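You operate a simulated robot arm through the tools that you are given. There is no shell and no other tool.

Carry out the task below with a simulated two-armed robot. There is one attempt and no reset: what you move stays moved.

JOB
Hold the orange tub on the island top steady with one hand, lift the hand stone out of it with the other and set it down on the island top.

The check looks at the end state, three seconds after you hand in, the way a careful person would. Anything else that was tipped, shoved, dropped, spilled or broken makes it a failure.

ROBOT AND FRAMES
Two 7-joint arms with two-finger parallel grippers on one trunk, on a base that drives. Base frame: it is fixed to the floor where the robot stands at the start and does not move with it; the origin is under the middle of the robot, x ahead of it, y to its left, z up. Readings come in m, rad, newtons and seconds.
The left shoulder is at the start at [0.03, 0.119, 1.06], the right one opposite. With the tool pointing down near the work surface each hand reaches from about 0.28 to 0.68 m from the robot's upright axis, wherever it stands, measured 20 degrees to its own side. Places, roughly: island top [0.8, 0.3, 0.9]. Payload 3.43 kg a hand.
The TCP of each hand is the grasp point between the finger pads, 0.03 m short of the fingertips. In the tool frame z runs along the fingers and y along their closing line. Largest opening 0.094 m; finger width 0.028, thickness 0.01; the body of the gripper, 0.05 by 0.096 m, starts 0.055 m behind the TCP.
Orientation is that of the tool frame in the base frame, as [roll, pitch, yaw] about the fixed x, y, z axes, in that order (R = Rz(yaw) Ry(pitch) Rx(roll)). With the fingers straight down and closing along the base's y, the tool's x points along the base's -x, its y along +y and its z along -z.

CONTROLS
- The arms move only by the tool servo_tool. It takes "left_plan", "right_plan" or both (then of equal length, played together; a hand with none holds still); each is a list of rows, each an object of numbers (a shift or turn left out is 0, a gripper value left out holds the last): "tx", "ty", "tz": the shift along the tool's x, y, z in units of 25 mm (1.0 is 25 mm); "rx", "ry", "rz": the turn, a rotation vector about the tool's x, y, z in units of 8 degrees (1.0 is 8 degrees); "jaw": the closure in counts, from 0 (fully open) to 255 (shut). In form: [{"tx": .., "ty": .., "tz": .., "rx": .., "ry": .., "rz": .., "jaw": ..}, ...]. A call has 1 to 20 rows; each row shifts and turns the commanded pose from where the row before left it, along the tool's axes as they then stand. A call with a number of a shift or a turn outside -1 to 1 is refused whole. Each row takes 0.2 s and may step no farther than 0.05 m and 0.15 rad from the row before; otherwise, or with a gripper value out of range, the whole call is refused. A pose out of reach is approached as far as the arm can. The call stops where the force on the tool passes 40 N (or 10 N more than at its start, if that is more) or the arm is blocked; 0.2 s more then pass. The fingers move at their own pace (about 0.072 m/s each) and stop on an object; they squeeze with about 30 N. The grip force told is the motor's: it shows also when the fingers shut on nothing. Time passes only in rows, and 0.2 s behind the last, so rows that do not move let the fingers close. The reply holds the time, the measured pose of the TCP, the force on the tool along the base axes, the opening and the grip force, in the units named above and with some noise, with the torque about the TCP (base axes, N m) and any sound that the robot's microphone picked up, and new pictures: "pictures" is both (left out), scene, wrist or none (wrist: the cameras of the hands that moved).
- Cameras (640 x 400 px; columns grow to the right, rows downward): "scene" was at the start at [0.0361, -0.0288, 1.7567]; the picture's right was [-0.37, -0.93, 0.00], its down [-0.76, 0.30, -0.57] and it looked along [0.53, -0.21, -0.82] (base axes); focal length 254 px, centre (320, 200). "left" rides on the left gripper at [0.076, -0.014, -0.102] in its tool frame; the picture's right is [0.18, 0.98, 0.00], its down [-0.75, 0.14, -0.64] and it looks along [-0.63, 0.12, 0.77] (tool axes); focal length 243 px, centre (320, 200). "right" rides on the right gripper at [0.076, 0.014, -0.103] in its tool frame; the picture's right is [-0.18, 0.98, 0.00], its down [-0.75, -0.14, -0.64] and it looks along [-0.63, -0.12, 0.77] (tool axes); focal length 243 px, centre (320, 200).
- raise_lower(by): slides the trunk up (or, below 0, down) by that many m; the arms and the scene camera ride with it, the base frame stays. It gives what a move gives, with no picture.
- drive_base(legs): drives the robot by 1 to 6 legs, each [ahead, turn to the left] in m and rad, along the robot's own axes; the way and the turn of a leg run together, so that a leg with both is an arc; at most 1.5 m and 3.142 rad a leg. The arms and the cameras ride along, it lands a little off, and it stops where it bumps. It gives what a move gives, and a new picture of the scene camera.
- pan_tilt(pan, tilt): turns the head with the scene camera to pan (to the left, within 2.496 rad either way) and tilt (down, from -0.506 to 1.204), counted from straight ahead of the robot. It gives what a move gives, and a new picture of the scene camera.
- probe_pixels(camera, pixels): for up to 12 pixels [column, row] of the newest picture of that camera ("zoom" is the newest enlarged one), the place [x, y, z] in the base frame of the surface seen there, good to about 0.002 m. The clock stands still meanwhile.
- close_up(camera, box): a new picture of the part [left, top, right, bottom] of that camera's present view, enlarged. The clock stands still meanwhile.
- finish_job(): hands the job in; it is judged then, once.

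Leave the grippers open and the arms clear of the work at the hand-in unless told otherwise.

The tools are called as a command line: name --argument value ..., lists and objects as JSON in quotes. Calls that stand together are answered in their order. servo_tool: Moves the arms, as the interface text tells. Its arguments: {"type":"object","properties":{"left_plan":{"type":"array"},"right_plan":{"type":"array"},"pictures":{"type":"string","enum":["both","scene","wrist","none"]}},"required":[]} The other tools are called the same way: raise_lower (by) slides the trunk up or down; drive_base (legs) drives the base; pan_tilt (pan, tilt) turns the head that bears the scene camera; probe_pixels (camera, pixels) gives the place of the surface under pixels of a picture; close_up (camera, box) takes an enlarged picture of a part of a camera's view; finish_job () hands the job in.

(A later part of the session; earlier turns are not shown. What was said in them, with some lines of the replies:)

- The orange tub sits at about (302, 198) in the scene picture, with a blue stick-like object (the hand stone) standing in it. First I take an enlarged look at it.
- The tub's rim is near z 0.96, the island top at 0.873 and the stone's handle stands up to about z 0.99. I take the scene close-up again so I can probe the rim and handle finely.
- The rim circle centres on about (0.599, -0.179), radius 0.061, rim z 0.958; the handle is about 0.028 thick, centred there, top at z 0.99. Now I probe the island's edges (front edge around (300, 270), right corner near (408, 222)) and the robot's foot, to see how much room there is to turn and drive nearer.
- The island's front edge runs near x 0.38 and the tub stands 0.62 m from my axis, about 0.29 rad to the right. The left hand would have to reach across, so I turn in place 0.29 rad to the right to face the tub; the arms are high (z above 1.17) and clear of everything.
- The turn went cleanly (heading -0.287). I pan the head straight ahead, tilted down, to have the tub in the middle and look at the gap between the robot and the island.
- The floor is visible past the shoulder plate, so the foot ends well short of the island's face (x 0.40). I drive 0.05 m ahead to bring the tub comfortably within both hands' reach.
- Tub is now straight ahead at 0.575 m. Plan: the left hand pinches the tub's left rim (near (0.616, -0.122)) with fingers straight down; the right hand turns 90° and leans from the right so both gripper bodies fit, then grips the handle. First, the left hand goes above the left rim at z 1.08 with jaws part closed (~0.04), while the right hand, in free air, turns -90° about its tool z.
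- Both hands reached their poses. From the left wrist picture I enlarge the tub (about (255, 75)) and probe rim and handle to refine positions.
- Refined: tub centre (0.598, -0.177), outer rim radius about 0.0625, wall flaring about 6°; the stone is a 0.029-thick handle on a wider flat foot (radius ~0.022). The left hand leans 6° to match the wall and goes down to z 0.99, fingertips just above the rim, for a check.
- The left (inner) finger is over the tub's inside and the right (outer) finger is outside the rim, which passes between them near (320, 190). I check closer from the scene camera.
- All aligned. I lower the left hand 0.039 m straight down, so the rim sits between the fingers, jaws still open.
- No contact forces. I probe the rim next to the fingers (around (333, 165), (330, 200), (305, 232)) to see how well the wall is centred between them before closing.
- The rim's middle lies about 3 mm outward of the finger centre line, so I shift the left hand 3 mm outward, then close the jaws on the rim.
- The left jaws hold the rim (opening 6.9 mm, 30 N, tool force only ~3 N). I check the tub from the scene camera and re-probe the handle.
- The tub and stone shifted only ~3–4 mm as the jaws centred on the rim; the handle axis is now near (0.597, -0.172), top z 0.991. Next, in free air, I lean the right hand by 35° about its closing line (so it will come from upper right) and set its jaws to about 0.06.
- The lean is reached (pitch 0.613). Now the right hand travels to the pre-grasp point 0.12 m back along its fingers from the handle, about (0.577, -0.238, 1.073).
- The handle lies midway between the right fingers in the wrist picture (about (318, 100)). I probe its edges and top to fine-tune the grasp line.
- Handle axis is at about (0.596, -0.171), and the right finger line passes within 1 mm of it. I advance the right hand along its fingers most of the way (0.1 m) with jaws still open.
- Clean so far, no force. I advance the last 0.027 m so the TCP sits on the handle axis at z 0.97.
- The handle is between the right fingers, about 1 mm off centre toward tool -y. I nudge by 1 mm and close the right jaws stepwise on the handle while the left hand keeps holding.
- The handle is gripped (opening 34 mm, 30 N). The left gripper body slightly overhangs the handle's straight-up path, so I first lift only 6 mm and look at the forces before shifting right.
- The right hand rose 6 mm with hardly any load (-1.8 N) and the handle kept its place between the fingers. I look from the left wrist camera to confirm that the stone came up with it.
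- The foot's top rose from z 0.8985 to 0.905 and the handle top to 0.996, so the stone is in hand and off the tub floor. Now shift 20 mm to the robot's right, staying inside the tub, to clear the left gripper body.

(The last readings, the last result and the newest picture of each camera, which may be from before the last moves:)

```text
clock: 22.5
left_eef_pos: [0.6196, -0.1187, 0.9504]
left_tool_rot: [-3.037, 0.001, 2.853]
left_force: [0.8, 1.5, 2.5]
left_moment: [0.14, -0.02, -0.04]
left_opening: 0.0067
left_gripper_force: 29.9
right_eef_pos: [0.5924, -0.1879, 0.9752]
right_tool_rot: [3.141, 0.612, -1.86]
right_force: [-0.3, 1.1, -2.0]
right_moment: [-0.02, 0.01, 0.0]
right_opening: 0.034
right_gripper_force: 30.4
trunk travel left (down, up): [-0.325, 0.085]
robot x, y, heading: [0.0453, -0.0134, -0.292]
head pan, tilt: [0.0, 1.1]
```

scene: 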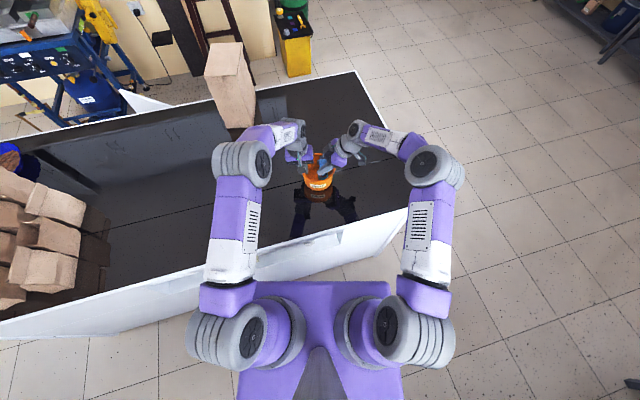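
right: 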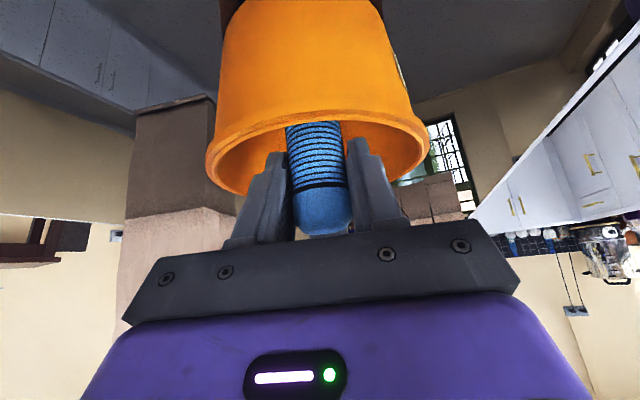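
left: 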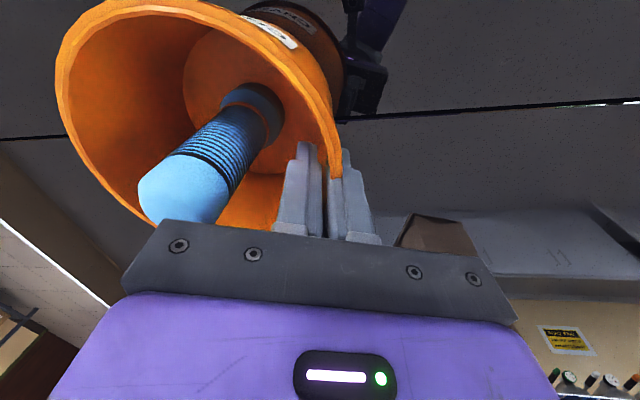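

No resistance (about 1 N). I lift straight up 0.04 m, then check.

servo_tool --right_plan '[{"tx": -0.184, "tz": -0.262}, {"tx": -0.184, "tz": -0.262}, {"tx": -0.184, "tz": -0.262}, {"tx": -0.184, "tz": -0.262}, {"tx": -0.184, "tz": -0.262}, {}]'

close_up --camera "left" --box '[0, 0, 400, 250]'

close_up --camera "scene" --box '[270, 110, 380, 220]'

```text
clock: 23.9
left_eef_pos: [0.6178, -0.1175, 0.9505]
left_tool_rot: [-3.037, 0.001, 2.853]
left_force: [0.3, 1.9, 2.9]
left_moment: [0.11, -0.03, -0.02]
left_opening: 0.0066
left_gripper_force: 29.3
right_eef_pos: [0.5926, -0.1889, 1.0159]
right_tool_rot: [3.141, 0.612, -1.86]
right_force: [0.2, -0.4, -1.8]
right_moment: [-0.02, -0.02, 0.04]
right_opening: 0.0342
right_gripper_force: 29.7
trunk travel left (down, up): [-0.325, 0.085]
robot x, y, heading: [0.0468, -0.0098, -0.291]
head pan, tilt: [0.0, 1.1]
```

scene: 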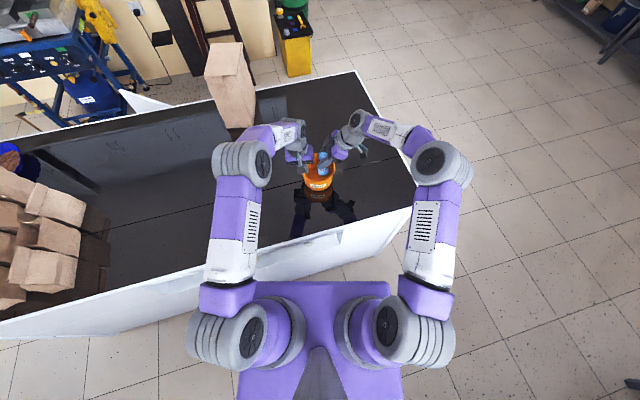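
right: 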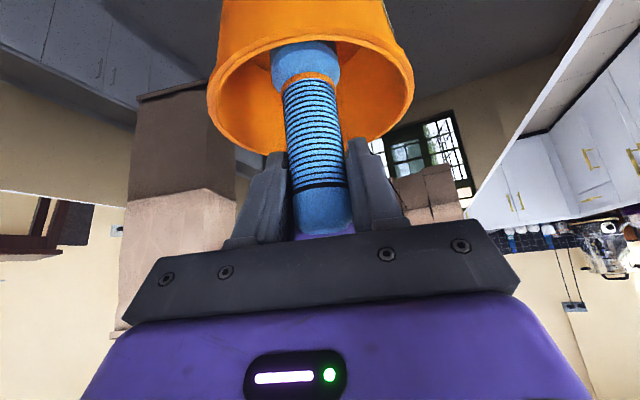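

```text
1.60 times, centred on (200, 125) of left
```

zoom: 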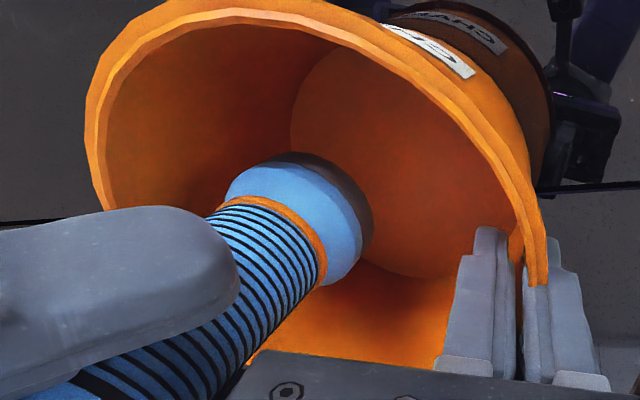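

```text
3.64 times, centred on (325, 165) of scene
```

zoom: 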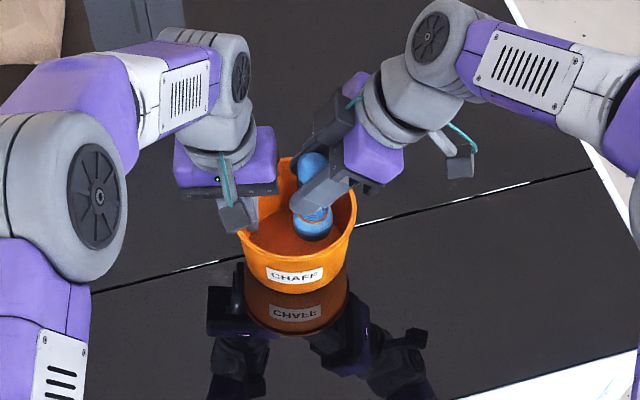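

The stone rises freely and the tub stays put. I lift 0.08 m more so the foot clears the rim.

servo_tool --right_plan '[{"tx": -0.2295, "tz": -0.3275}, {"tx": -0.2295, "tz": -0.3275}, {"tx": -0.2295, "tz": -0.3275}, {"tx": -0.2295, "tz": -0.3275}, {"tx": -0.2295, "tz": -0.3275}, {"tx": -0.2295, "tz": -0.3275}, {"tx": -0.2295, "tz": -0.3275}, {"tx": -0.2295, "tz": -0.3275}, {}]'

close_up --camera "scene" --box '[270, 110, 380, 220]'

```text
clock: 25.9
left_eef_pos: [0.6182, -0.117, 0.9504]
left_tool_rot: [-3.038, 0.001, 2.852]
left_force: [0.5, 1.5, 1.8]
left_moment: [0.12, 0.0, -0.01]
left_opening: 0.0068
left_gripper_force: 29.0
right_eef_pos: [0.5916, -0.1891, 1.0968]
right_tool_rot: [-3.141, 0.61, -1.862]
right_force: [-0.5, -0.4, -2.1]
right_moment: [0.03, -0.01, 0.01]
right_opening: 0.0341
right_gripper_force: 30.2
trunk travel left (down, up): [-0.325, 0.085]
robot x, y, heading: [0.0479, -0.012, -0.292]
head pan, tilt: [0.0, 1.1]
```

scene: 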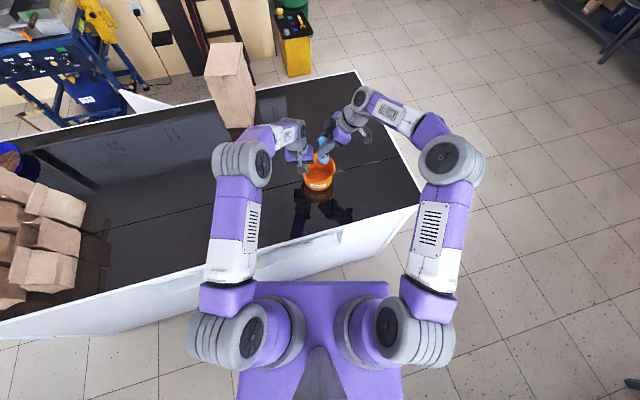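
right: 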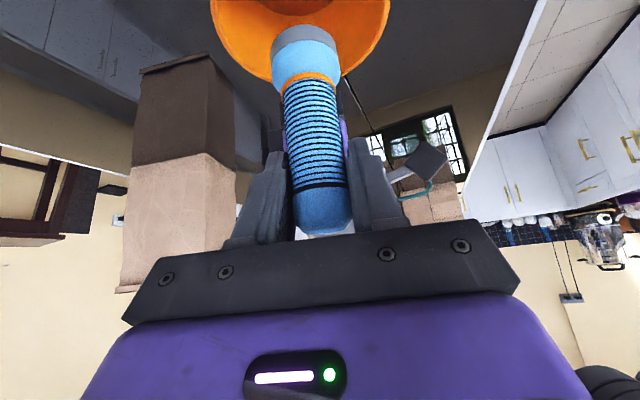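

```text
3.64 times, centred on (325, 165) of scene
```

zoom: 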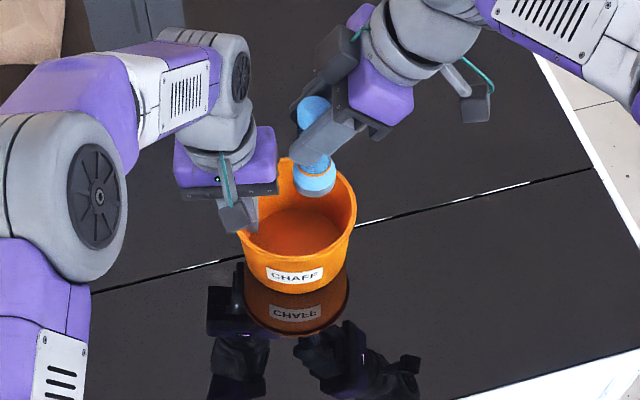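

The stone is fully out of the tub, hanging upright. I probe the seam of the island top and the free area to the right to pick a flat place to set it down.

probe_pixels --camera "zoom" --pixels '[[400, 216], [450, 205], [550, 179], [450, 280], [480, 300], [520, 320], [420, 320], [315, 185], [300, 172], [336, 172], [315, 105], [400, 260]]'

close_up --camera "left" --box '[0, 0, 400, 250]'

```text
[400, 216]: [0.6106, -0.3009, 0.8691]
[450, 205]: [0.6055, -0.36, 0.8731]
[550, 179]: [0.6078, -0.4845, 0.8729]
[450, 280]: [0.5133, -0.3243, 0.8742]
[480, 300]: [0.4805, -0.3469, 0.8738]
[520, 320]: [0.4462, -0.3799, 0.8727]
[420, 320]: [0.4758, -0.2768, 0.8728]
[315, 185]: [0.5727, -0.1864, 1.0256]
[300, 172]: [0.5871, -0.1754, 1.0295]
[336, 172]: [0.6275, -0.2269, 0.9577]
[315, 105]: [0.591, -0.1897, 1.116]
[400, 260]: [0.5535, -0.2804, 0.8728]
```

```text
1.60 times, centred on (200, 125) of left
```

zoom: 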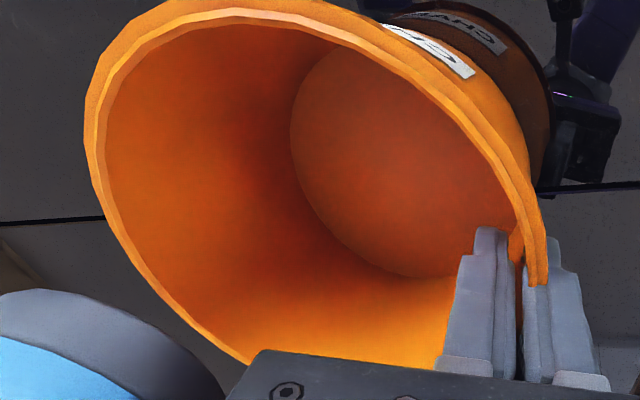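

The seam is a real groove at x≈0.607, so I choose a spot well in front of it: about (0.535, -0.345), island top z 0.873. I carry the stone there sideways at constant height.

servo_tool --right_plan '[{"tx": 0.542, "ty": 0.04, "tz": -0.38}, {"tx": 0.542, "ty": 0.04, "tz": -0.38}, {"tx": 0.542, "ty": 0.04, "tz": -0.38}, {"tx": 0.542, "ty": 0.04, "tz": -0.38}, {"tx": 0.542, "ty": 0.04, "tz": -0.38}, {"tx": 0.542, "ty": 0.04, "tz": -0.38}, {"tx": 0.542, "ty": 0.04, "tz": -0.38}, {"tx": 0.542, "ty": 0.04, "tz": -0.38}, {"tx": 0.542, "ty": 0.04, "tz": -0.38}, {"tx": 0.542, "ty": 0.04, "tz": -0.38}, {}]'

close_up --camera "scene" --box '[290, 100, 410, 220]'

close_up --camera "left" --box '[0, 0, 300, 230]'

```text
clock: 28.3
left_eef_pos: [0.6177, -0.1169, 0.9504]
left_tool_rot: [-3.038, -0.003, 2.853]
left_force: [0.8, -0.6, 1.5]
left_moment: [0.13, -0.01, -0.01]
left_opening: 0.0066
left_gripper_force: 29.9
right_eef_pos: [0.5361, -0.3454, 1.0951]
right_tool_rot: [3.141, 0.61, -1.861]
right_force: [0.2, -0.3, -2.1]
right_moment: [0.03, 0.0, -0.01]
right_opening: 0.0342
right_gripper_force: 30.0
trunk travel left (down, up): [-0.325, 0.085]
robot x, y, heading: [0.0466, -0.0167, -0.289]
head pan, tilt: [0.0, 1.1]
```

scene: 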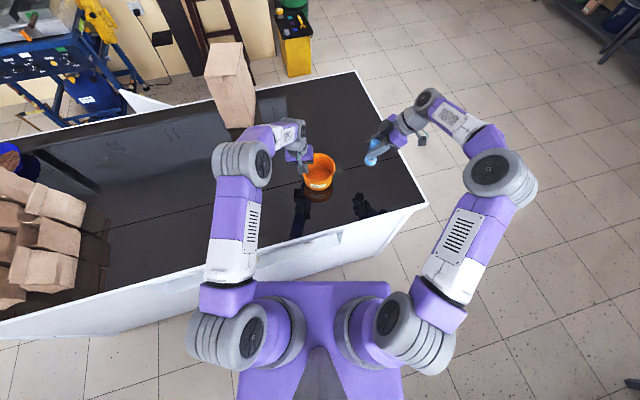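
right: 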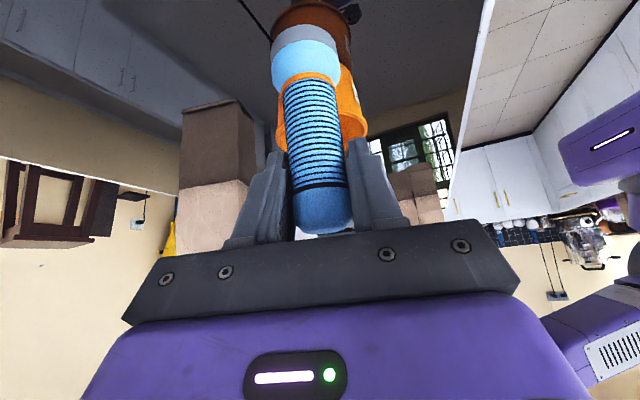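

```text
3.33 times, centred on (350, 160) of scene
```

zoom: 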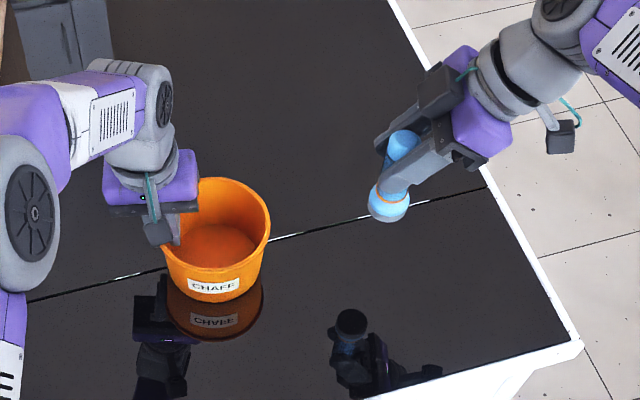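

```text
1.74 times, centred on (150, 115) of left
```

zoom: 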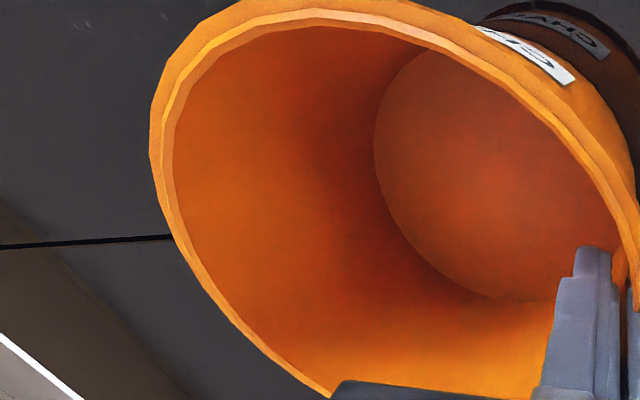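

The stone hangs at (0.536, -0.345), foot bottom about z 1.005. I lower it 0.12 m, leaving roughly 12 mm to the top.

servo_tool --right_plan '[{"tx": 0.275, "tz": 0.393}, {"tx": 0.275, "tz": 0.393}, {"tx": 0.275, "tz": 0.393}, {"tx": 0.275, "tz": 0.393}, {"tx": 0.275, "tz": 0.393}, {"tx": 0.275, "tz": 0.393}, {"tx": 0.275, "tz": 0.393}, {"tx": 0.275, "tz": 0.393}, {"tx": 0.275, "tz": 0.393}, {"tx": 0.275, "tz": 0.393}, {}]'

close_up --camera "scene" --box '[330, 120, 420, 220]'

```text
clock: 30.7
left_eef_pos: [0.6174, -0.1176, 0.9504]
left_tool_rot: [-3.037, 0.001, 2.851]
left_force: [0.5, 0.1, -0.1]
left_moment: [0.1, 0.0, -0.01]
left_opening: 0.0066
left_gripper_force: 29.6
right_eef_pos: [0.5346, -0.346, 0.976]
right_tool_rot: [-3.141, 0.611, -1.861]
right_force: [0.1, -0.2, -1.9]
right_moment: [0.01, 0.03, 0.02]
right_opening: 0.0339
right_gripper_force: 30.0
trunk travel left (down, up): [-0.325, 0.085]
robot x, y, heading: [0.0456, -0.0148, -0.29]
head pan, tilt: [0.0, 1.1]
```

scene: 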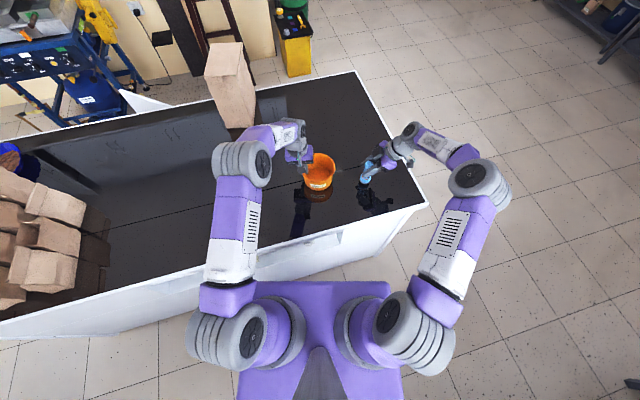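
right: 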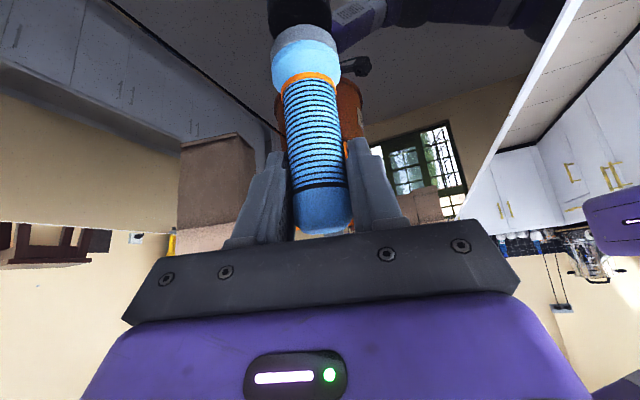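

```text
4.00 times, centred on (375, 170) of scene
```

zoom: 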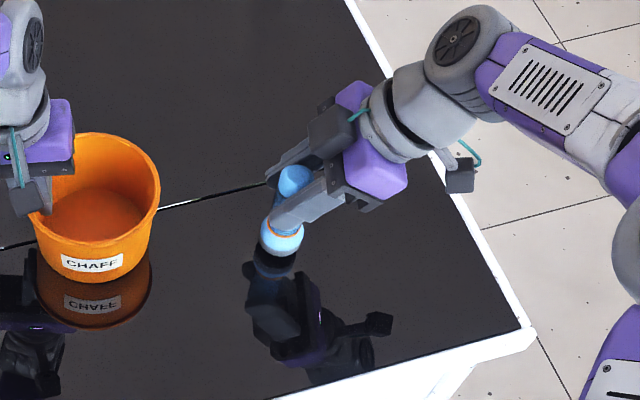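

Foot bottom should now be about 12 mm above the top. I lower 9 mm in small rows, watching the force.

servo_tool --right_plan '[{"tx": 0.0413, "tz": 0.059}, {"tx": 0.0413, "tz": 0.059}, {"tx": 0.0413, "tz": 0.059}, {"tx": 0.0413, "tz": 0.059}, {"tx": 0.0413, "tz": 0.059}, {}]' --pictures "wrist"

close_up --camera "scene" --box '[340, 150, 400, 210]'

```text
clock: 32.1
left_eef_pos: [0.6178, -0.1189, 0.9505]
left_tool_rot: [-3.035, 0.001, 2.851]
left_force: [-0.5, -0.1, 1.1]
left_moment: [0.07, -0.04, 0.0]
left_opening: 0.0068
left_gripper_force: 29.6
right_eef_pos: [0.5355, -0.3458, 0.9665]
right_tool_rot: [-3.141, 0.611, -1.861]
right_force: [0.7, -0.8, -3.0]
right_moment: [-0.03, 0.02, -0.04]
right_opening: 0.034
right_gripper_force: 29.5
trunk travel left (down, up): [-0.325, 0.085]
robot x, y, heading: [0.0484, -0.0152, -0.294]
head pan, tilt: [0.0, 1.1]
```

right: 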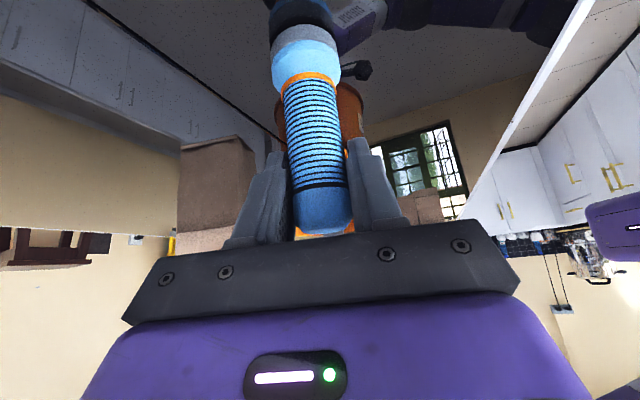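

```text
6.67 times, centred on (370, 180) of scene
```

zoom: 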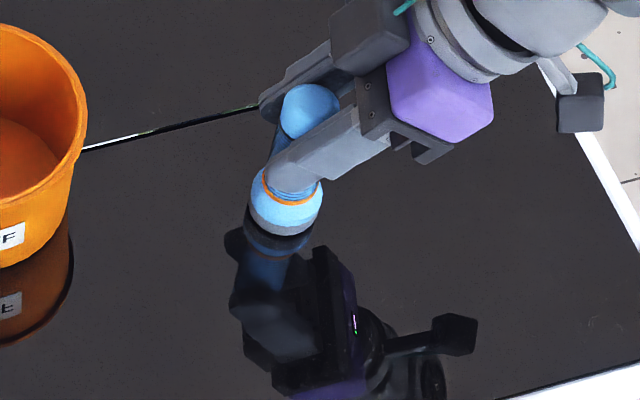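

The foot is almost touching its reflection. I go down 1 mm at a time for 3 rows.

servo_tool --right_plan '[{"tx": 0.0229, "tz": 0.0328}, {"tx": 0.0229, "tz": 0.0328}, {"tx": 0.0229, "tz": 0.0328}, {}]' --pictures "wrist"

close_up --camera "scene" --box '[340, 150, 400, 210]'

```text
clock: 33.1
left_eef_pos: [0.6186, -0.117, 0.9504]
left_tool_rot: [-3.037, -0.001, 2.851]
left_force: [0.9, 0.0, -0.1]
left_moment: [0.06, -0.04, -0.01]
left_opening: 0.0065
left_gripper_force: 29.7
right_eef_pos: [0.5333, -0.3458, 0.9637]
right_tool_rot: [3.14, 0.611, -1.86]
right_force: [-1.0, -0.3, 3.7]
right_moment: [0.08, 0.11, 0.05]
right_opening: 0.0341
right_gripper_force: 29.4
trunk travel left (down, up): [-0.325, 0.085]
robot x, y, heading: [0.0497, -0.0124, -0.289]
head pan, tilt: [0.0, 1.1]
```

right: 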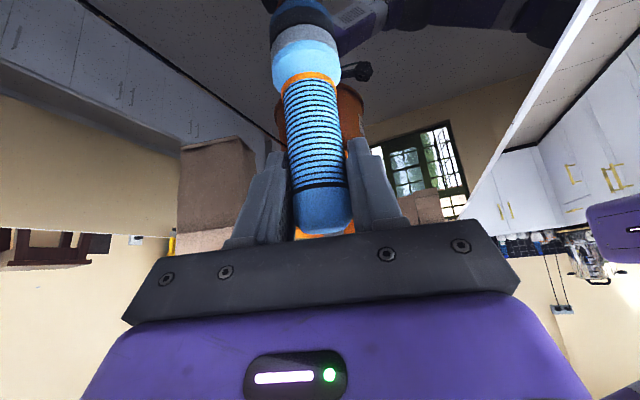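

```text
6.67 times, centred on (370, 180) of scene
```

zoom: 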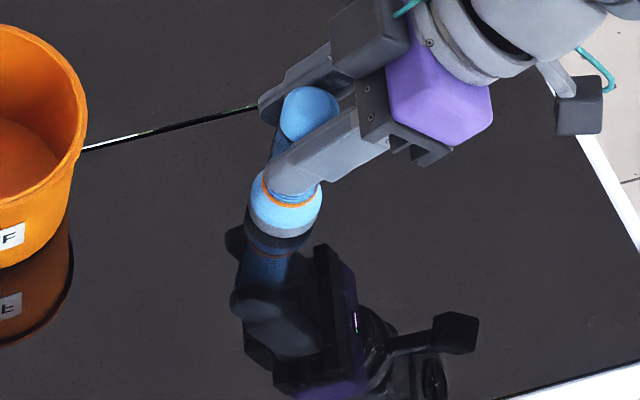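

Contact: the vertical force went from -3 to +3.7 N, so the foot stands on the island top at TCP z 0.9637. I open the right jaws gradually to about 0.06.

servo_tool --right_plan '[{"jaw": 165}, {}, {"jaw": 158}, {}, {"jaw": 150}, {"jaw": 140}, {"jaw": 125}, {"jaw": 105}, {"jaw": 88}, {}, {}]'

close_up --camera "scene" --box '[340, 150, 400, 210]'

close_up --camera "right" --box '[180, 0, 460, 260]'

```text
clock: 35.5
left_eef_pos: [0.618, -0.1181, 0.9506]
left_tool_rot: [-3.035, 0.001, 2.853]
left_force: [-0.1, 0.6, -0.4]
left_moment: [0.03, -0.03, -0.02]
left_opening: 0.007
left_gripper_force: 30.0
right_eef_pos: [0.535, -0.3452, 0.9641]
right_tool_rot: [3.141, 0.611, -1.862]
right_force: [-0.2, -0.4, -0.5]
right_moment: [0.02, 0.02, -0.01]
right_opening: 0.0616
right_gripper_force: 0.1
trunk travel left (down, up): [-0.325, 0.085]
robot x, y, heading: [0.047, -0.0135, -0.29]
head pan, tilt: [0.0, 1.1]
```

scene: 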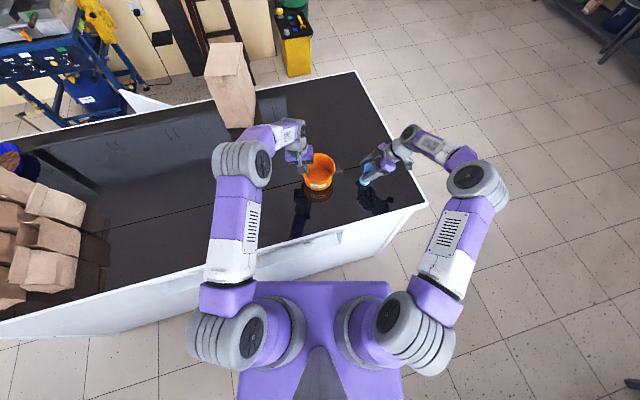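
right: 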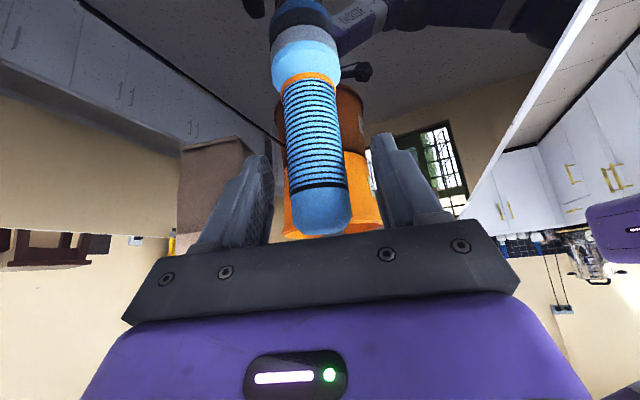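

```text
6.67 times, centred on (370, 180) of scene
```

zoom: 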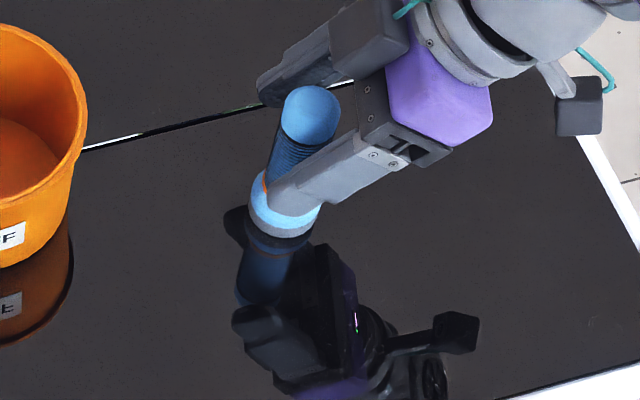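

```text
1.54 times, centred on (320, 130) of right
```

zoom: 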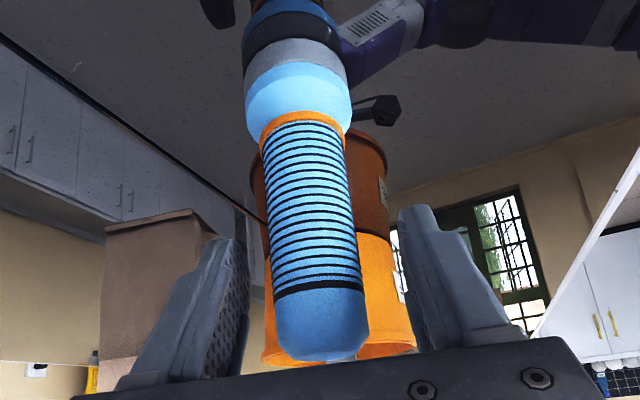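

The stone stands free and upright. I back the right hand out along its fingers, 0.14 m up and to the right.

servo_tool --right_plan '[{"tz": -0.3}, {"tz": -0.4}, {"tz": -0.5}, {"tz": -0.6}, {"tz": -0.6}, {"tz": -0.6}, {"tz": -0.6}, {"tz": -0.6}, {"tz": -0.6}, {"tz": -0.6}, {}]'

close_up --camera "scene" --box '[290, 130, 410, 220]'

```text
clock: 37.9
left_eef_pos: [0.6179, -0.1172, 0.9505]
left_tool_rot: [-3.037, -0.001, 2.852]
left_force: [0.4, -0.5, 0.7]
left_moment: [0.05, -0.03, -0.02]
left_opening: 0.0064
left_gripper_force: 29.7
right_eef_pos: [0.5129, -0.4199, 1.0739]
right_tool_rot: [-3.141, 0.612, -1.861]
right_force: [0.3, 0.1, -0.3]
right_moment: [0.0, 0.0, -0.01]
right_opening: 0.0617
right_gripper_force: 0.0
trunk travel left (down, up): [-0.325, 0.085]
robot x, y, heading: [0.0449, -0.0152, -0.288]
head pan, tilt: [0.0, 1.1]
```

scene: 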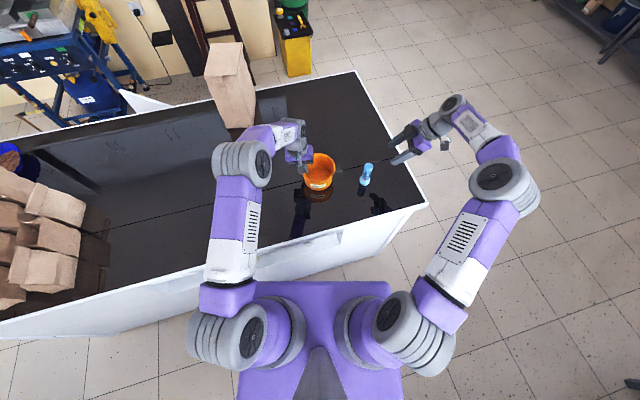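
right: 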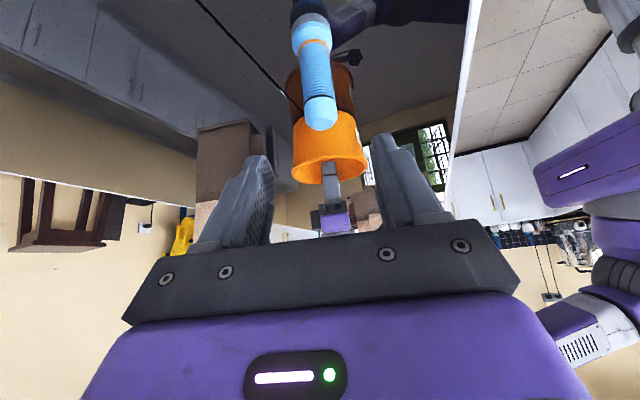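

```text
4.44 times, centred on (350, 175) of scene
```

zoom: 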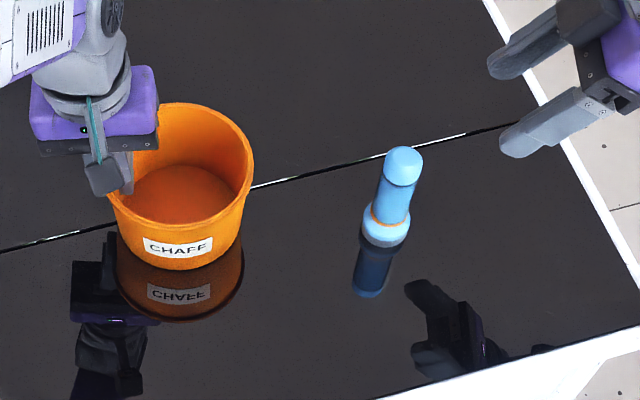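

The stone stands upright alone at about (0.535, -0.345); tub in place. Now the left jaws open gradually to let go of the rim.

servo_tool --left_plan '[{"jaw": 240}, {}, {"jaw": 235}, {}, {"jaw": 230}, {"jaw": 222}, {"jaw": 210}, {"jaw": 195}, {"jaw": 180}, {"jaw": 165}, {"jaw": 150}, {}, {}]'

close_up --camera "left" --box '[200, 100, 420, 250]'

```text
clock: 40.7
left_eef_pos: [0.6178, -0.1179, 0.9507]
left_tool_rot: [-3.037, 0.0, 2.851]
left_force: [0.4, 0.1, 0.4]
left_moment: [-0.02, 0.0, 0.02]
left_opening: 0.0388
left_gripper_force: 0.0
right_eef_pos: [0.5125, -0.4205, 1.0741]
right_tool_rot: [3.141, 0.61, -1.859]
right_force: [0.1, -0.1, 0.3]
right_moment: [-0.03, -0.02, 0.02]
right_opening: 0.0618
right_gripper_force: 0.0
trunk travel left (down, up): [-0.325, 0.085]
robot x, y, heading: [0.0457, -0.0129, -0.29]
head pan, tilt: [0.0, 1.1]
```

scene: 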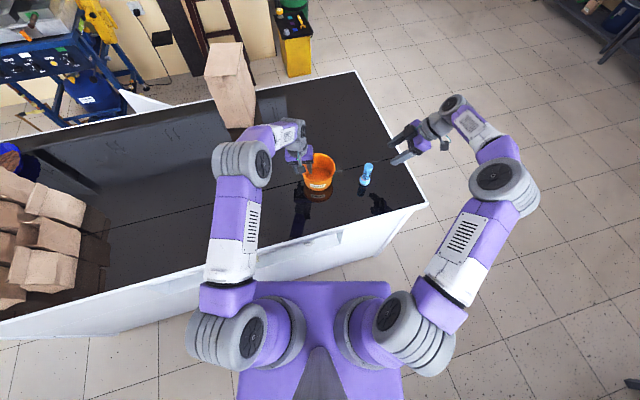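
left: 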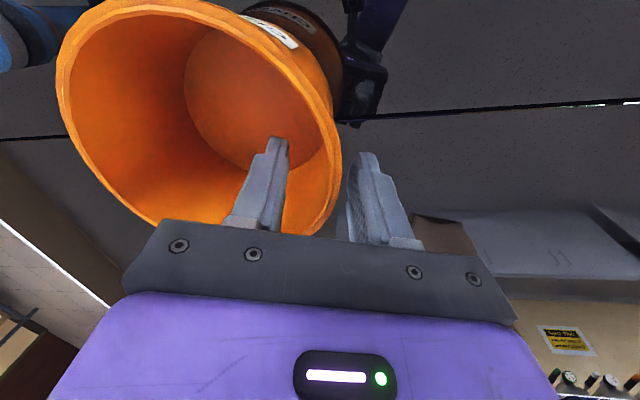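

```text
2.67 times, centred on (310, 175) of left
```

zoom: 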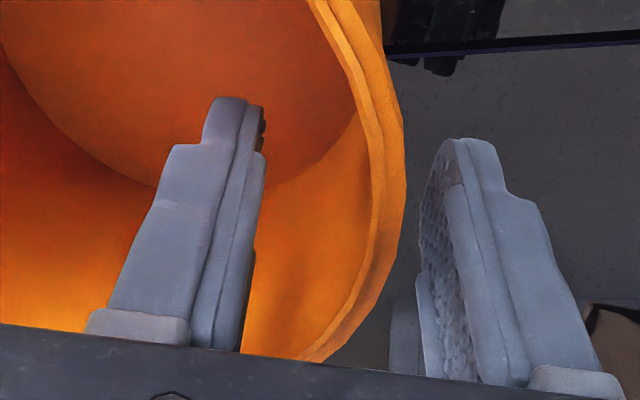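

The rim seems nearer the outer finger now; I probe it before lifting the hand away.

probe_pixels --camera "left" --pixels '[[340.5, 165], [340.5, 180], [337, 195], [328, 218], [352, 180], [362, 180], [275, 170], [330, 190], [60, 90], [185, 4], [150, 215], [310, 235]]'

close_up --camera "scene" --box '[280, 140, 350, 205]'

```text
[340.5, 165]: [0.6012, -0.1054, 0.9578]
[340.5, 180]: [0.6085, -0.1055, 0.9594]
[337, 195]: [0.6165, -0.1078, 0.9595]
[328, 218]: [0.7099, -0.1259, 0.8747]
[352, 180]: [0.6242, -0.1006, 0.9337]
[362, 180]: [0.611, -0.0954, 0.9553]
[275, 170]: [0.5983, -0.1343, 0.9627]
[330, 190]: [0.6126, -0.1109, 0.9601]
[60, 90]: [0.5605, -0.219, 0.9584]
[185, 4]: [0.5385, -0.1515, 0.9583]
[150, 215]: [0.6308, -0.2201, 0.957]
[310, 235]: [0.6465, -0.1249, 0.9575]
```

```text
6.15 times, centred on (315, 172) of scene
```

zoom: 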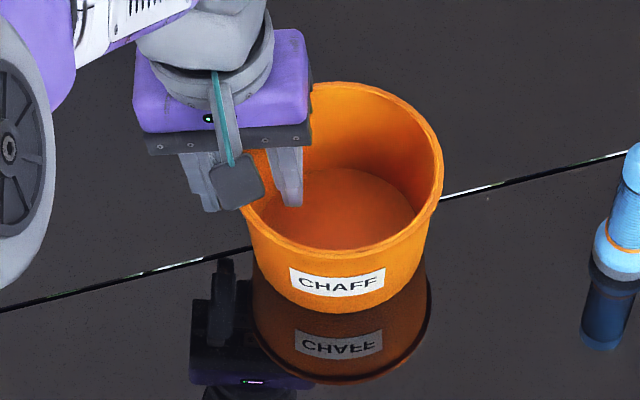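

The rim has about 11 mm to the outer finger and 20 mm to the inner one, so it is free. I raise the left hand along its fingers, 0.15 m.

servo_tool --left_plan '[{"tz": -0.3}, {"tz": -0.4}, {"tz": -0.5}, {"tz": -0.6}, {"tz": -0.6}, {"tz": -0.7}, {"tz": -0.7}, {"tz": -0.7}, {"tz": -0.75}, {"tz": -0.75}, {}]'

close_up --camera "scene" --box '[280, 130, 400, 220]'

```text
clock: 43.1
left_eef_pos: [0.6227, -0.103, 1.1004]
left_tool_rot: [-3.037, 0.002, 2.852]
left_force: [-0.1, 0.5, 0.1]
left_moment: [-0.02, -0.01, 0.0]
left_opening: 0.0385
left_gripper_force: 0.1
right_eef_pos: [0.5132, -0.4196, 1.0728]
right_tool_rot: [3.14, 0.61, -1.86]
right_force: [0.5, 1.1, 0.3]
right_moment: [-0.02, -0.02, -0.01]
right_opening: 0.0616
right_gripper_force: 0.1
trunk travel left (down, up): [-0.325, 0.085]
robot x, y, heading: [0.0478, -0.0116, -0.289]
head pan, tilt: [0.0, 1.1]
```

scene: 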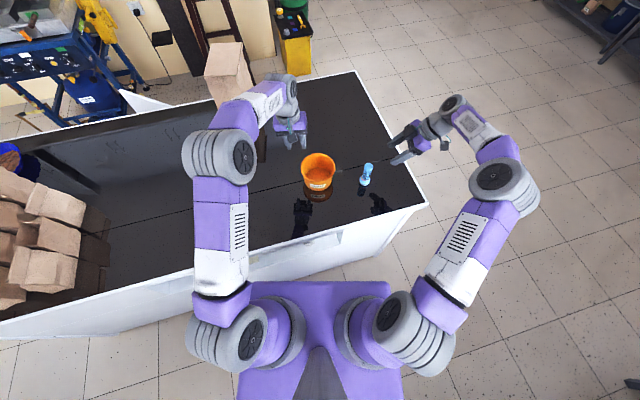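
left: 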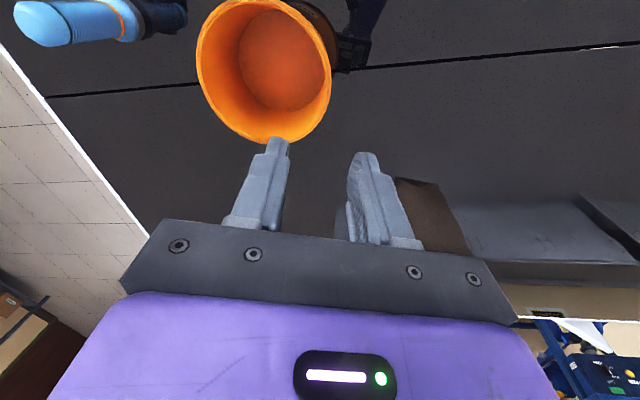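

```text
4.44 times, centred on (340, 175) of scene
```

zoom: 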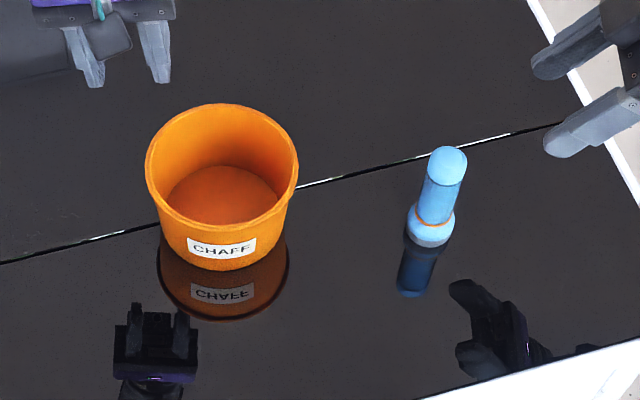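

Tub empty and upright, stone standing upright beside it. I now open both jaws fully and draw both arms farther up and away from the work.

servo_tool --left_plan '[{"tz": -0.6, "jaw": 0}, {"tz": -0.6}, {"tz": -0.6}, {"tx": 0.5, "tz": -0.3}, {"tx": 0.5, "tz": -0.3}, {"tx": 0.6, "tz": -0.2}, {"tx": 0.6, "tz": -0.2}, {"tx": 0.6}, {"tx": 0.6}, {"tx": 0.6}, {}]' --right_plan '[{"tz": -0.5}, {"tz": -0.5}, {"tz": -0.5}, {"tz": -0.5}, {"tz": -0.5}, {"tz": -0.5}, {"tz": -0.5, "jaw": 0}, {"tz": -0.5}, {}, {}, {}]'

close_up --camera "scene" --box '[280, 130, 400, 220]'

```text
clock: 45.5
left_eef_pos: [0.529, -0.0676, 1.1697]
left_tool_rot: [-3.035, 0.001, 2.85]
left_force: [-0.9, -0.3, 0.9]
left_moment: [-0.03, 0.02, 0.03]
left_opening: 0.0941
left_gripper_force: 0.1
right_eef_pos: [0.496, -0.4742, 1.1553]
right_tool_rot: [-3.14, 0.611, -1.86]
right_force: [-0.6, 0.3, 0.2]
right_moment: [-0.02, -0.02, 0.01]
right_opening: 0.0939
right_gripper_force: 0.0
trunk travel left (down, up): [-0.325, 0.085]
robot x, y, heading: [0.0436, -0.0176, -0.288]
head pan, tilt: [0.0, 1.1]
```

scene: 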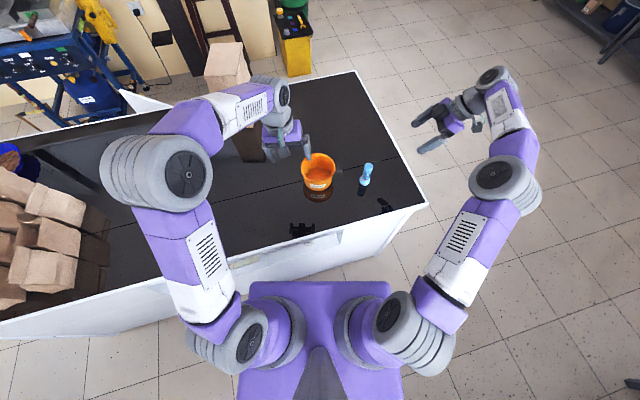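
right: 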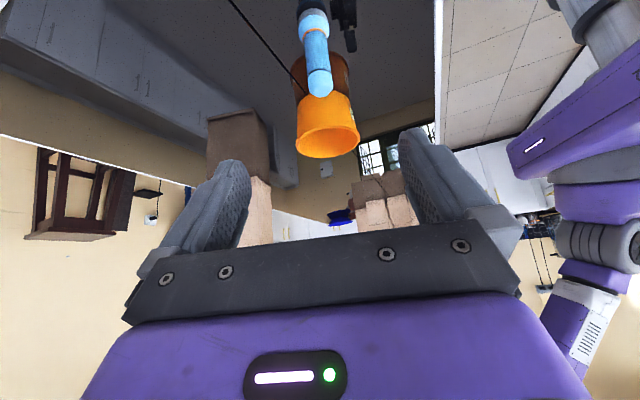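
left: 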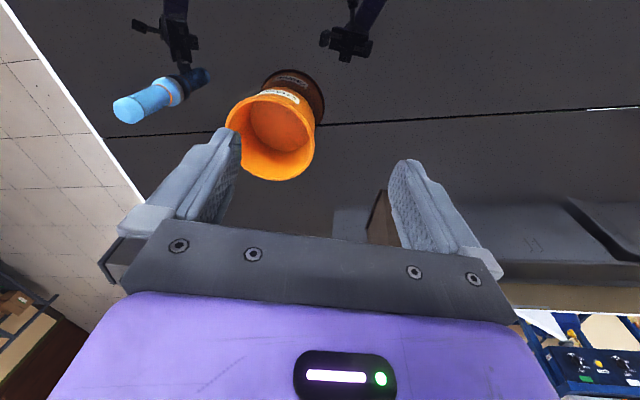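

```text
4.44 times, centred on (340, 175) of scene
```

zoom: 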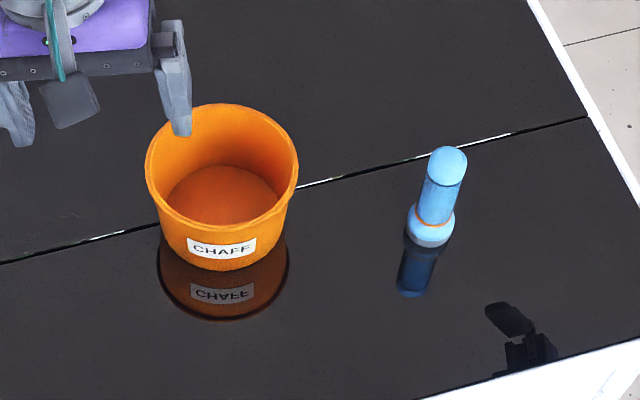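

Everything stands as wanted. I back the left hand another 0.06 m toward the robot so no finger is over the tub, then check a last time.

servo_tool --left_plan '[{"tx": 0.6, "ty": 0.1}, {"tx": 0.6, "ty": 0.1}, {"tx": 0.6, "ty": 0.1}, {"tx": 0.6, "ty": 0.1}, {}]' --pictures "scene"

close_up --camera "scene" --box '[280, 130, 400, 220]'

probe_pixels --camera "zoom" --pixels '[[222, 106], [148, 170], [296, 172], [222, 228], [447, 160], [440, 200], [430, 235], [222, 195]]'

```text
clock: 46.7
left_eef_pos: [0.4727, -0.0384, 1.1676]
left_tool_rot: [-3.038, 0.001, 2.852]
left_force: [0.7, -0.5, -0.5]
left_moment: [0.01, 0.0, -0.02]
left_opening: 0.0939
left_gripper_force: 0.0
right_eef_pos: [0.4962, -0.4745, 1.156]
right_tool_rot: [3.141, 0.612, -1.861]
right_force: [-0.8, -0.5, -0.1]
right_moment: [0.0, 0.02, 0.01]
right_opening: 0.0942
right_gripper_force: 0.1
trunk travel left (down, up): [-0.325, 0.085]
robot x, y, heading: [0.0468, -0.013, -0.293]
head pan, tilt: [0.0, 1.1]
```

scene: 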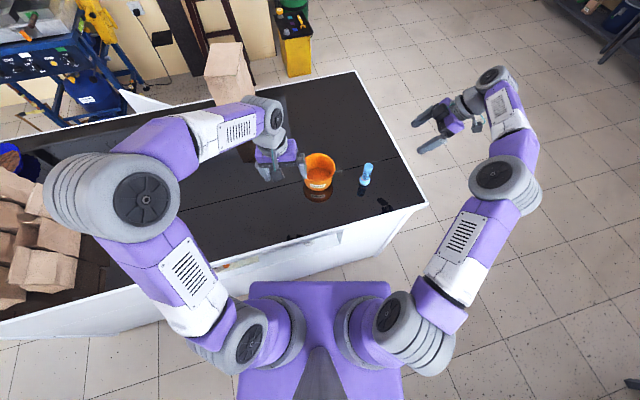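

```text
4.44 times, centred on (340, 175) of scene
```

zoom: 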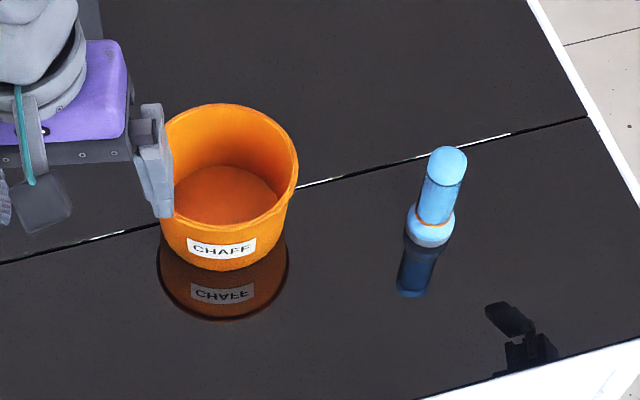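

```text
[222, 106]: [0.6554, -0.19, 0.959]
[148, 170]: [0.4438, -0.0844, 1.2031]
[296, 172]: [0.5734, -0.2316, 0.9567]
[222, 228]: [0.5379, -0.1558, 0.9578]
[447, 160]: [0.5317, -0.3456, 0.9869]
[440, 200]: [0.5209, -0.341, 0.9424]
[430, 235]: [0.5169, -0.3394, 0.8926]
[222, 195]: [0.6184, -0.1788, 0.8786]
```

The tub stands upright within about 4 mm of where it was. The stone stands upright on the island top at about (0.533, -0.345), clear of the seam and edges. Both grippers are open and the arms are clear, so I hand the job in.

finish_job

```text
The job is handed in.
```

I held the tub by its left rim with the left hand, lifted the hand stone out with the right and set it down on the island top. I handed the job in; no result came back with the hand-in.

- **Stone:** it stands upright at about (0.533, -0.345). That is roughly 7 cm in front of the groove in the island top and well away from the edges.
- **Tub:** it is empty and upright. It shifted by about 4 mm when the left jaws closed on the rim.
- **Arms:** both grippers are fully open, and neither hand is over the tub or the stone.

I saw nothing else tipped or moved. To reach the tub with both hands, I turned the robot 0.29 rad to the right and drove it 0.05 m forward.
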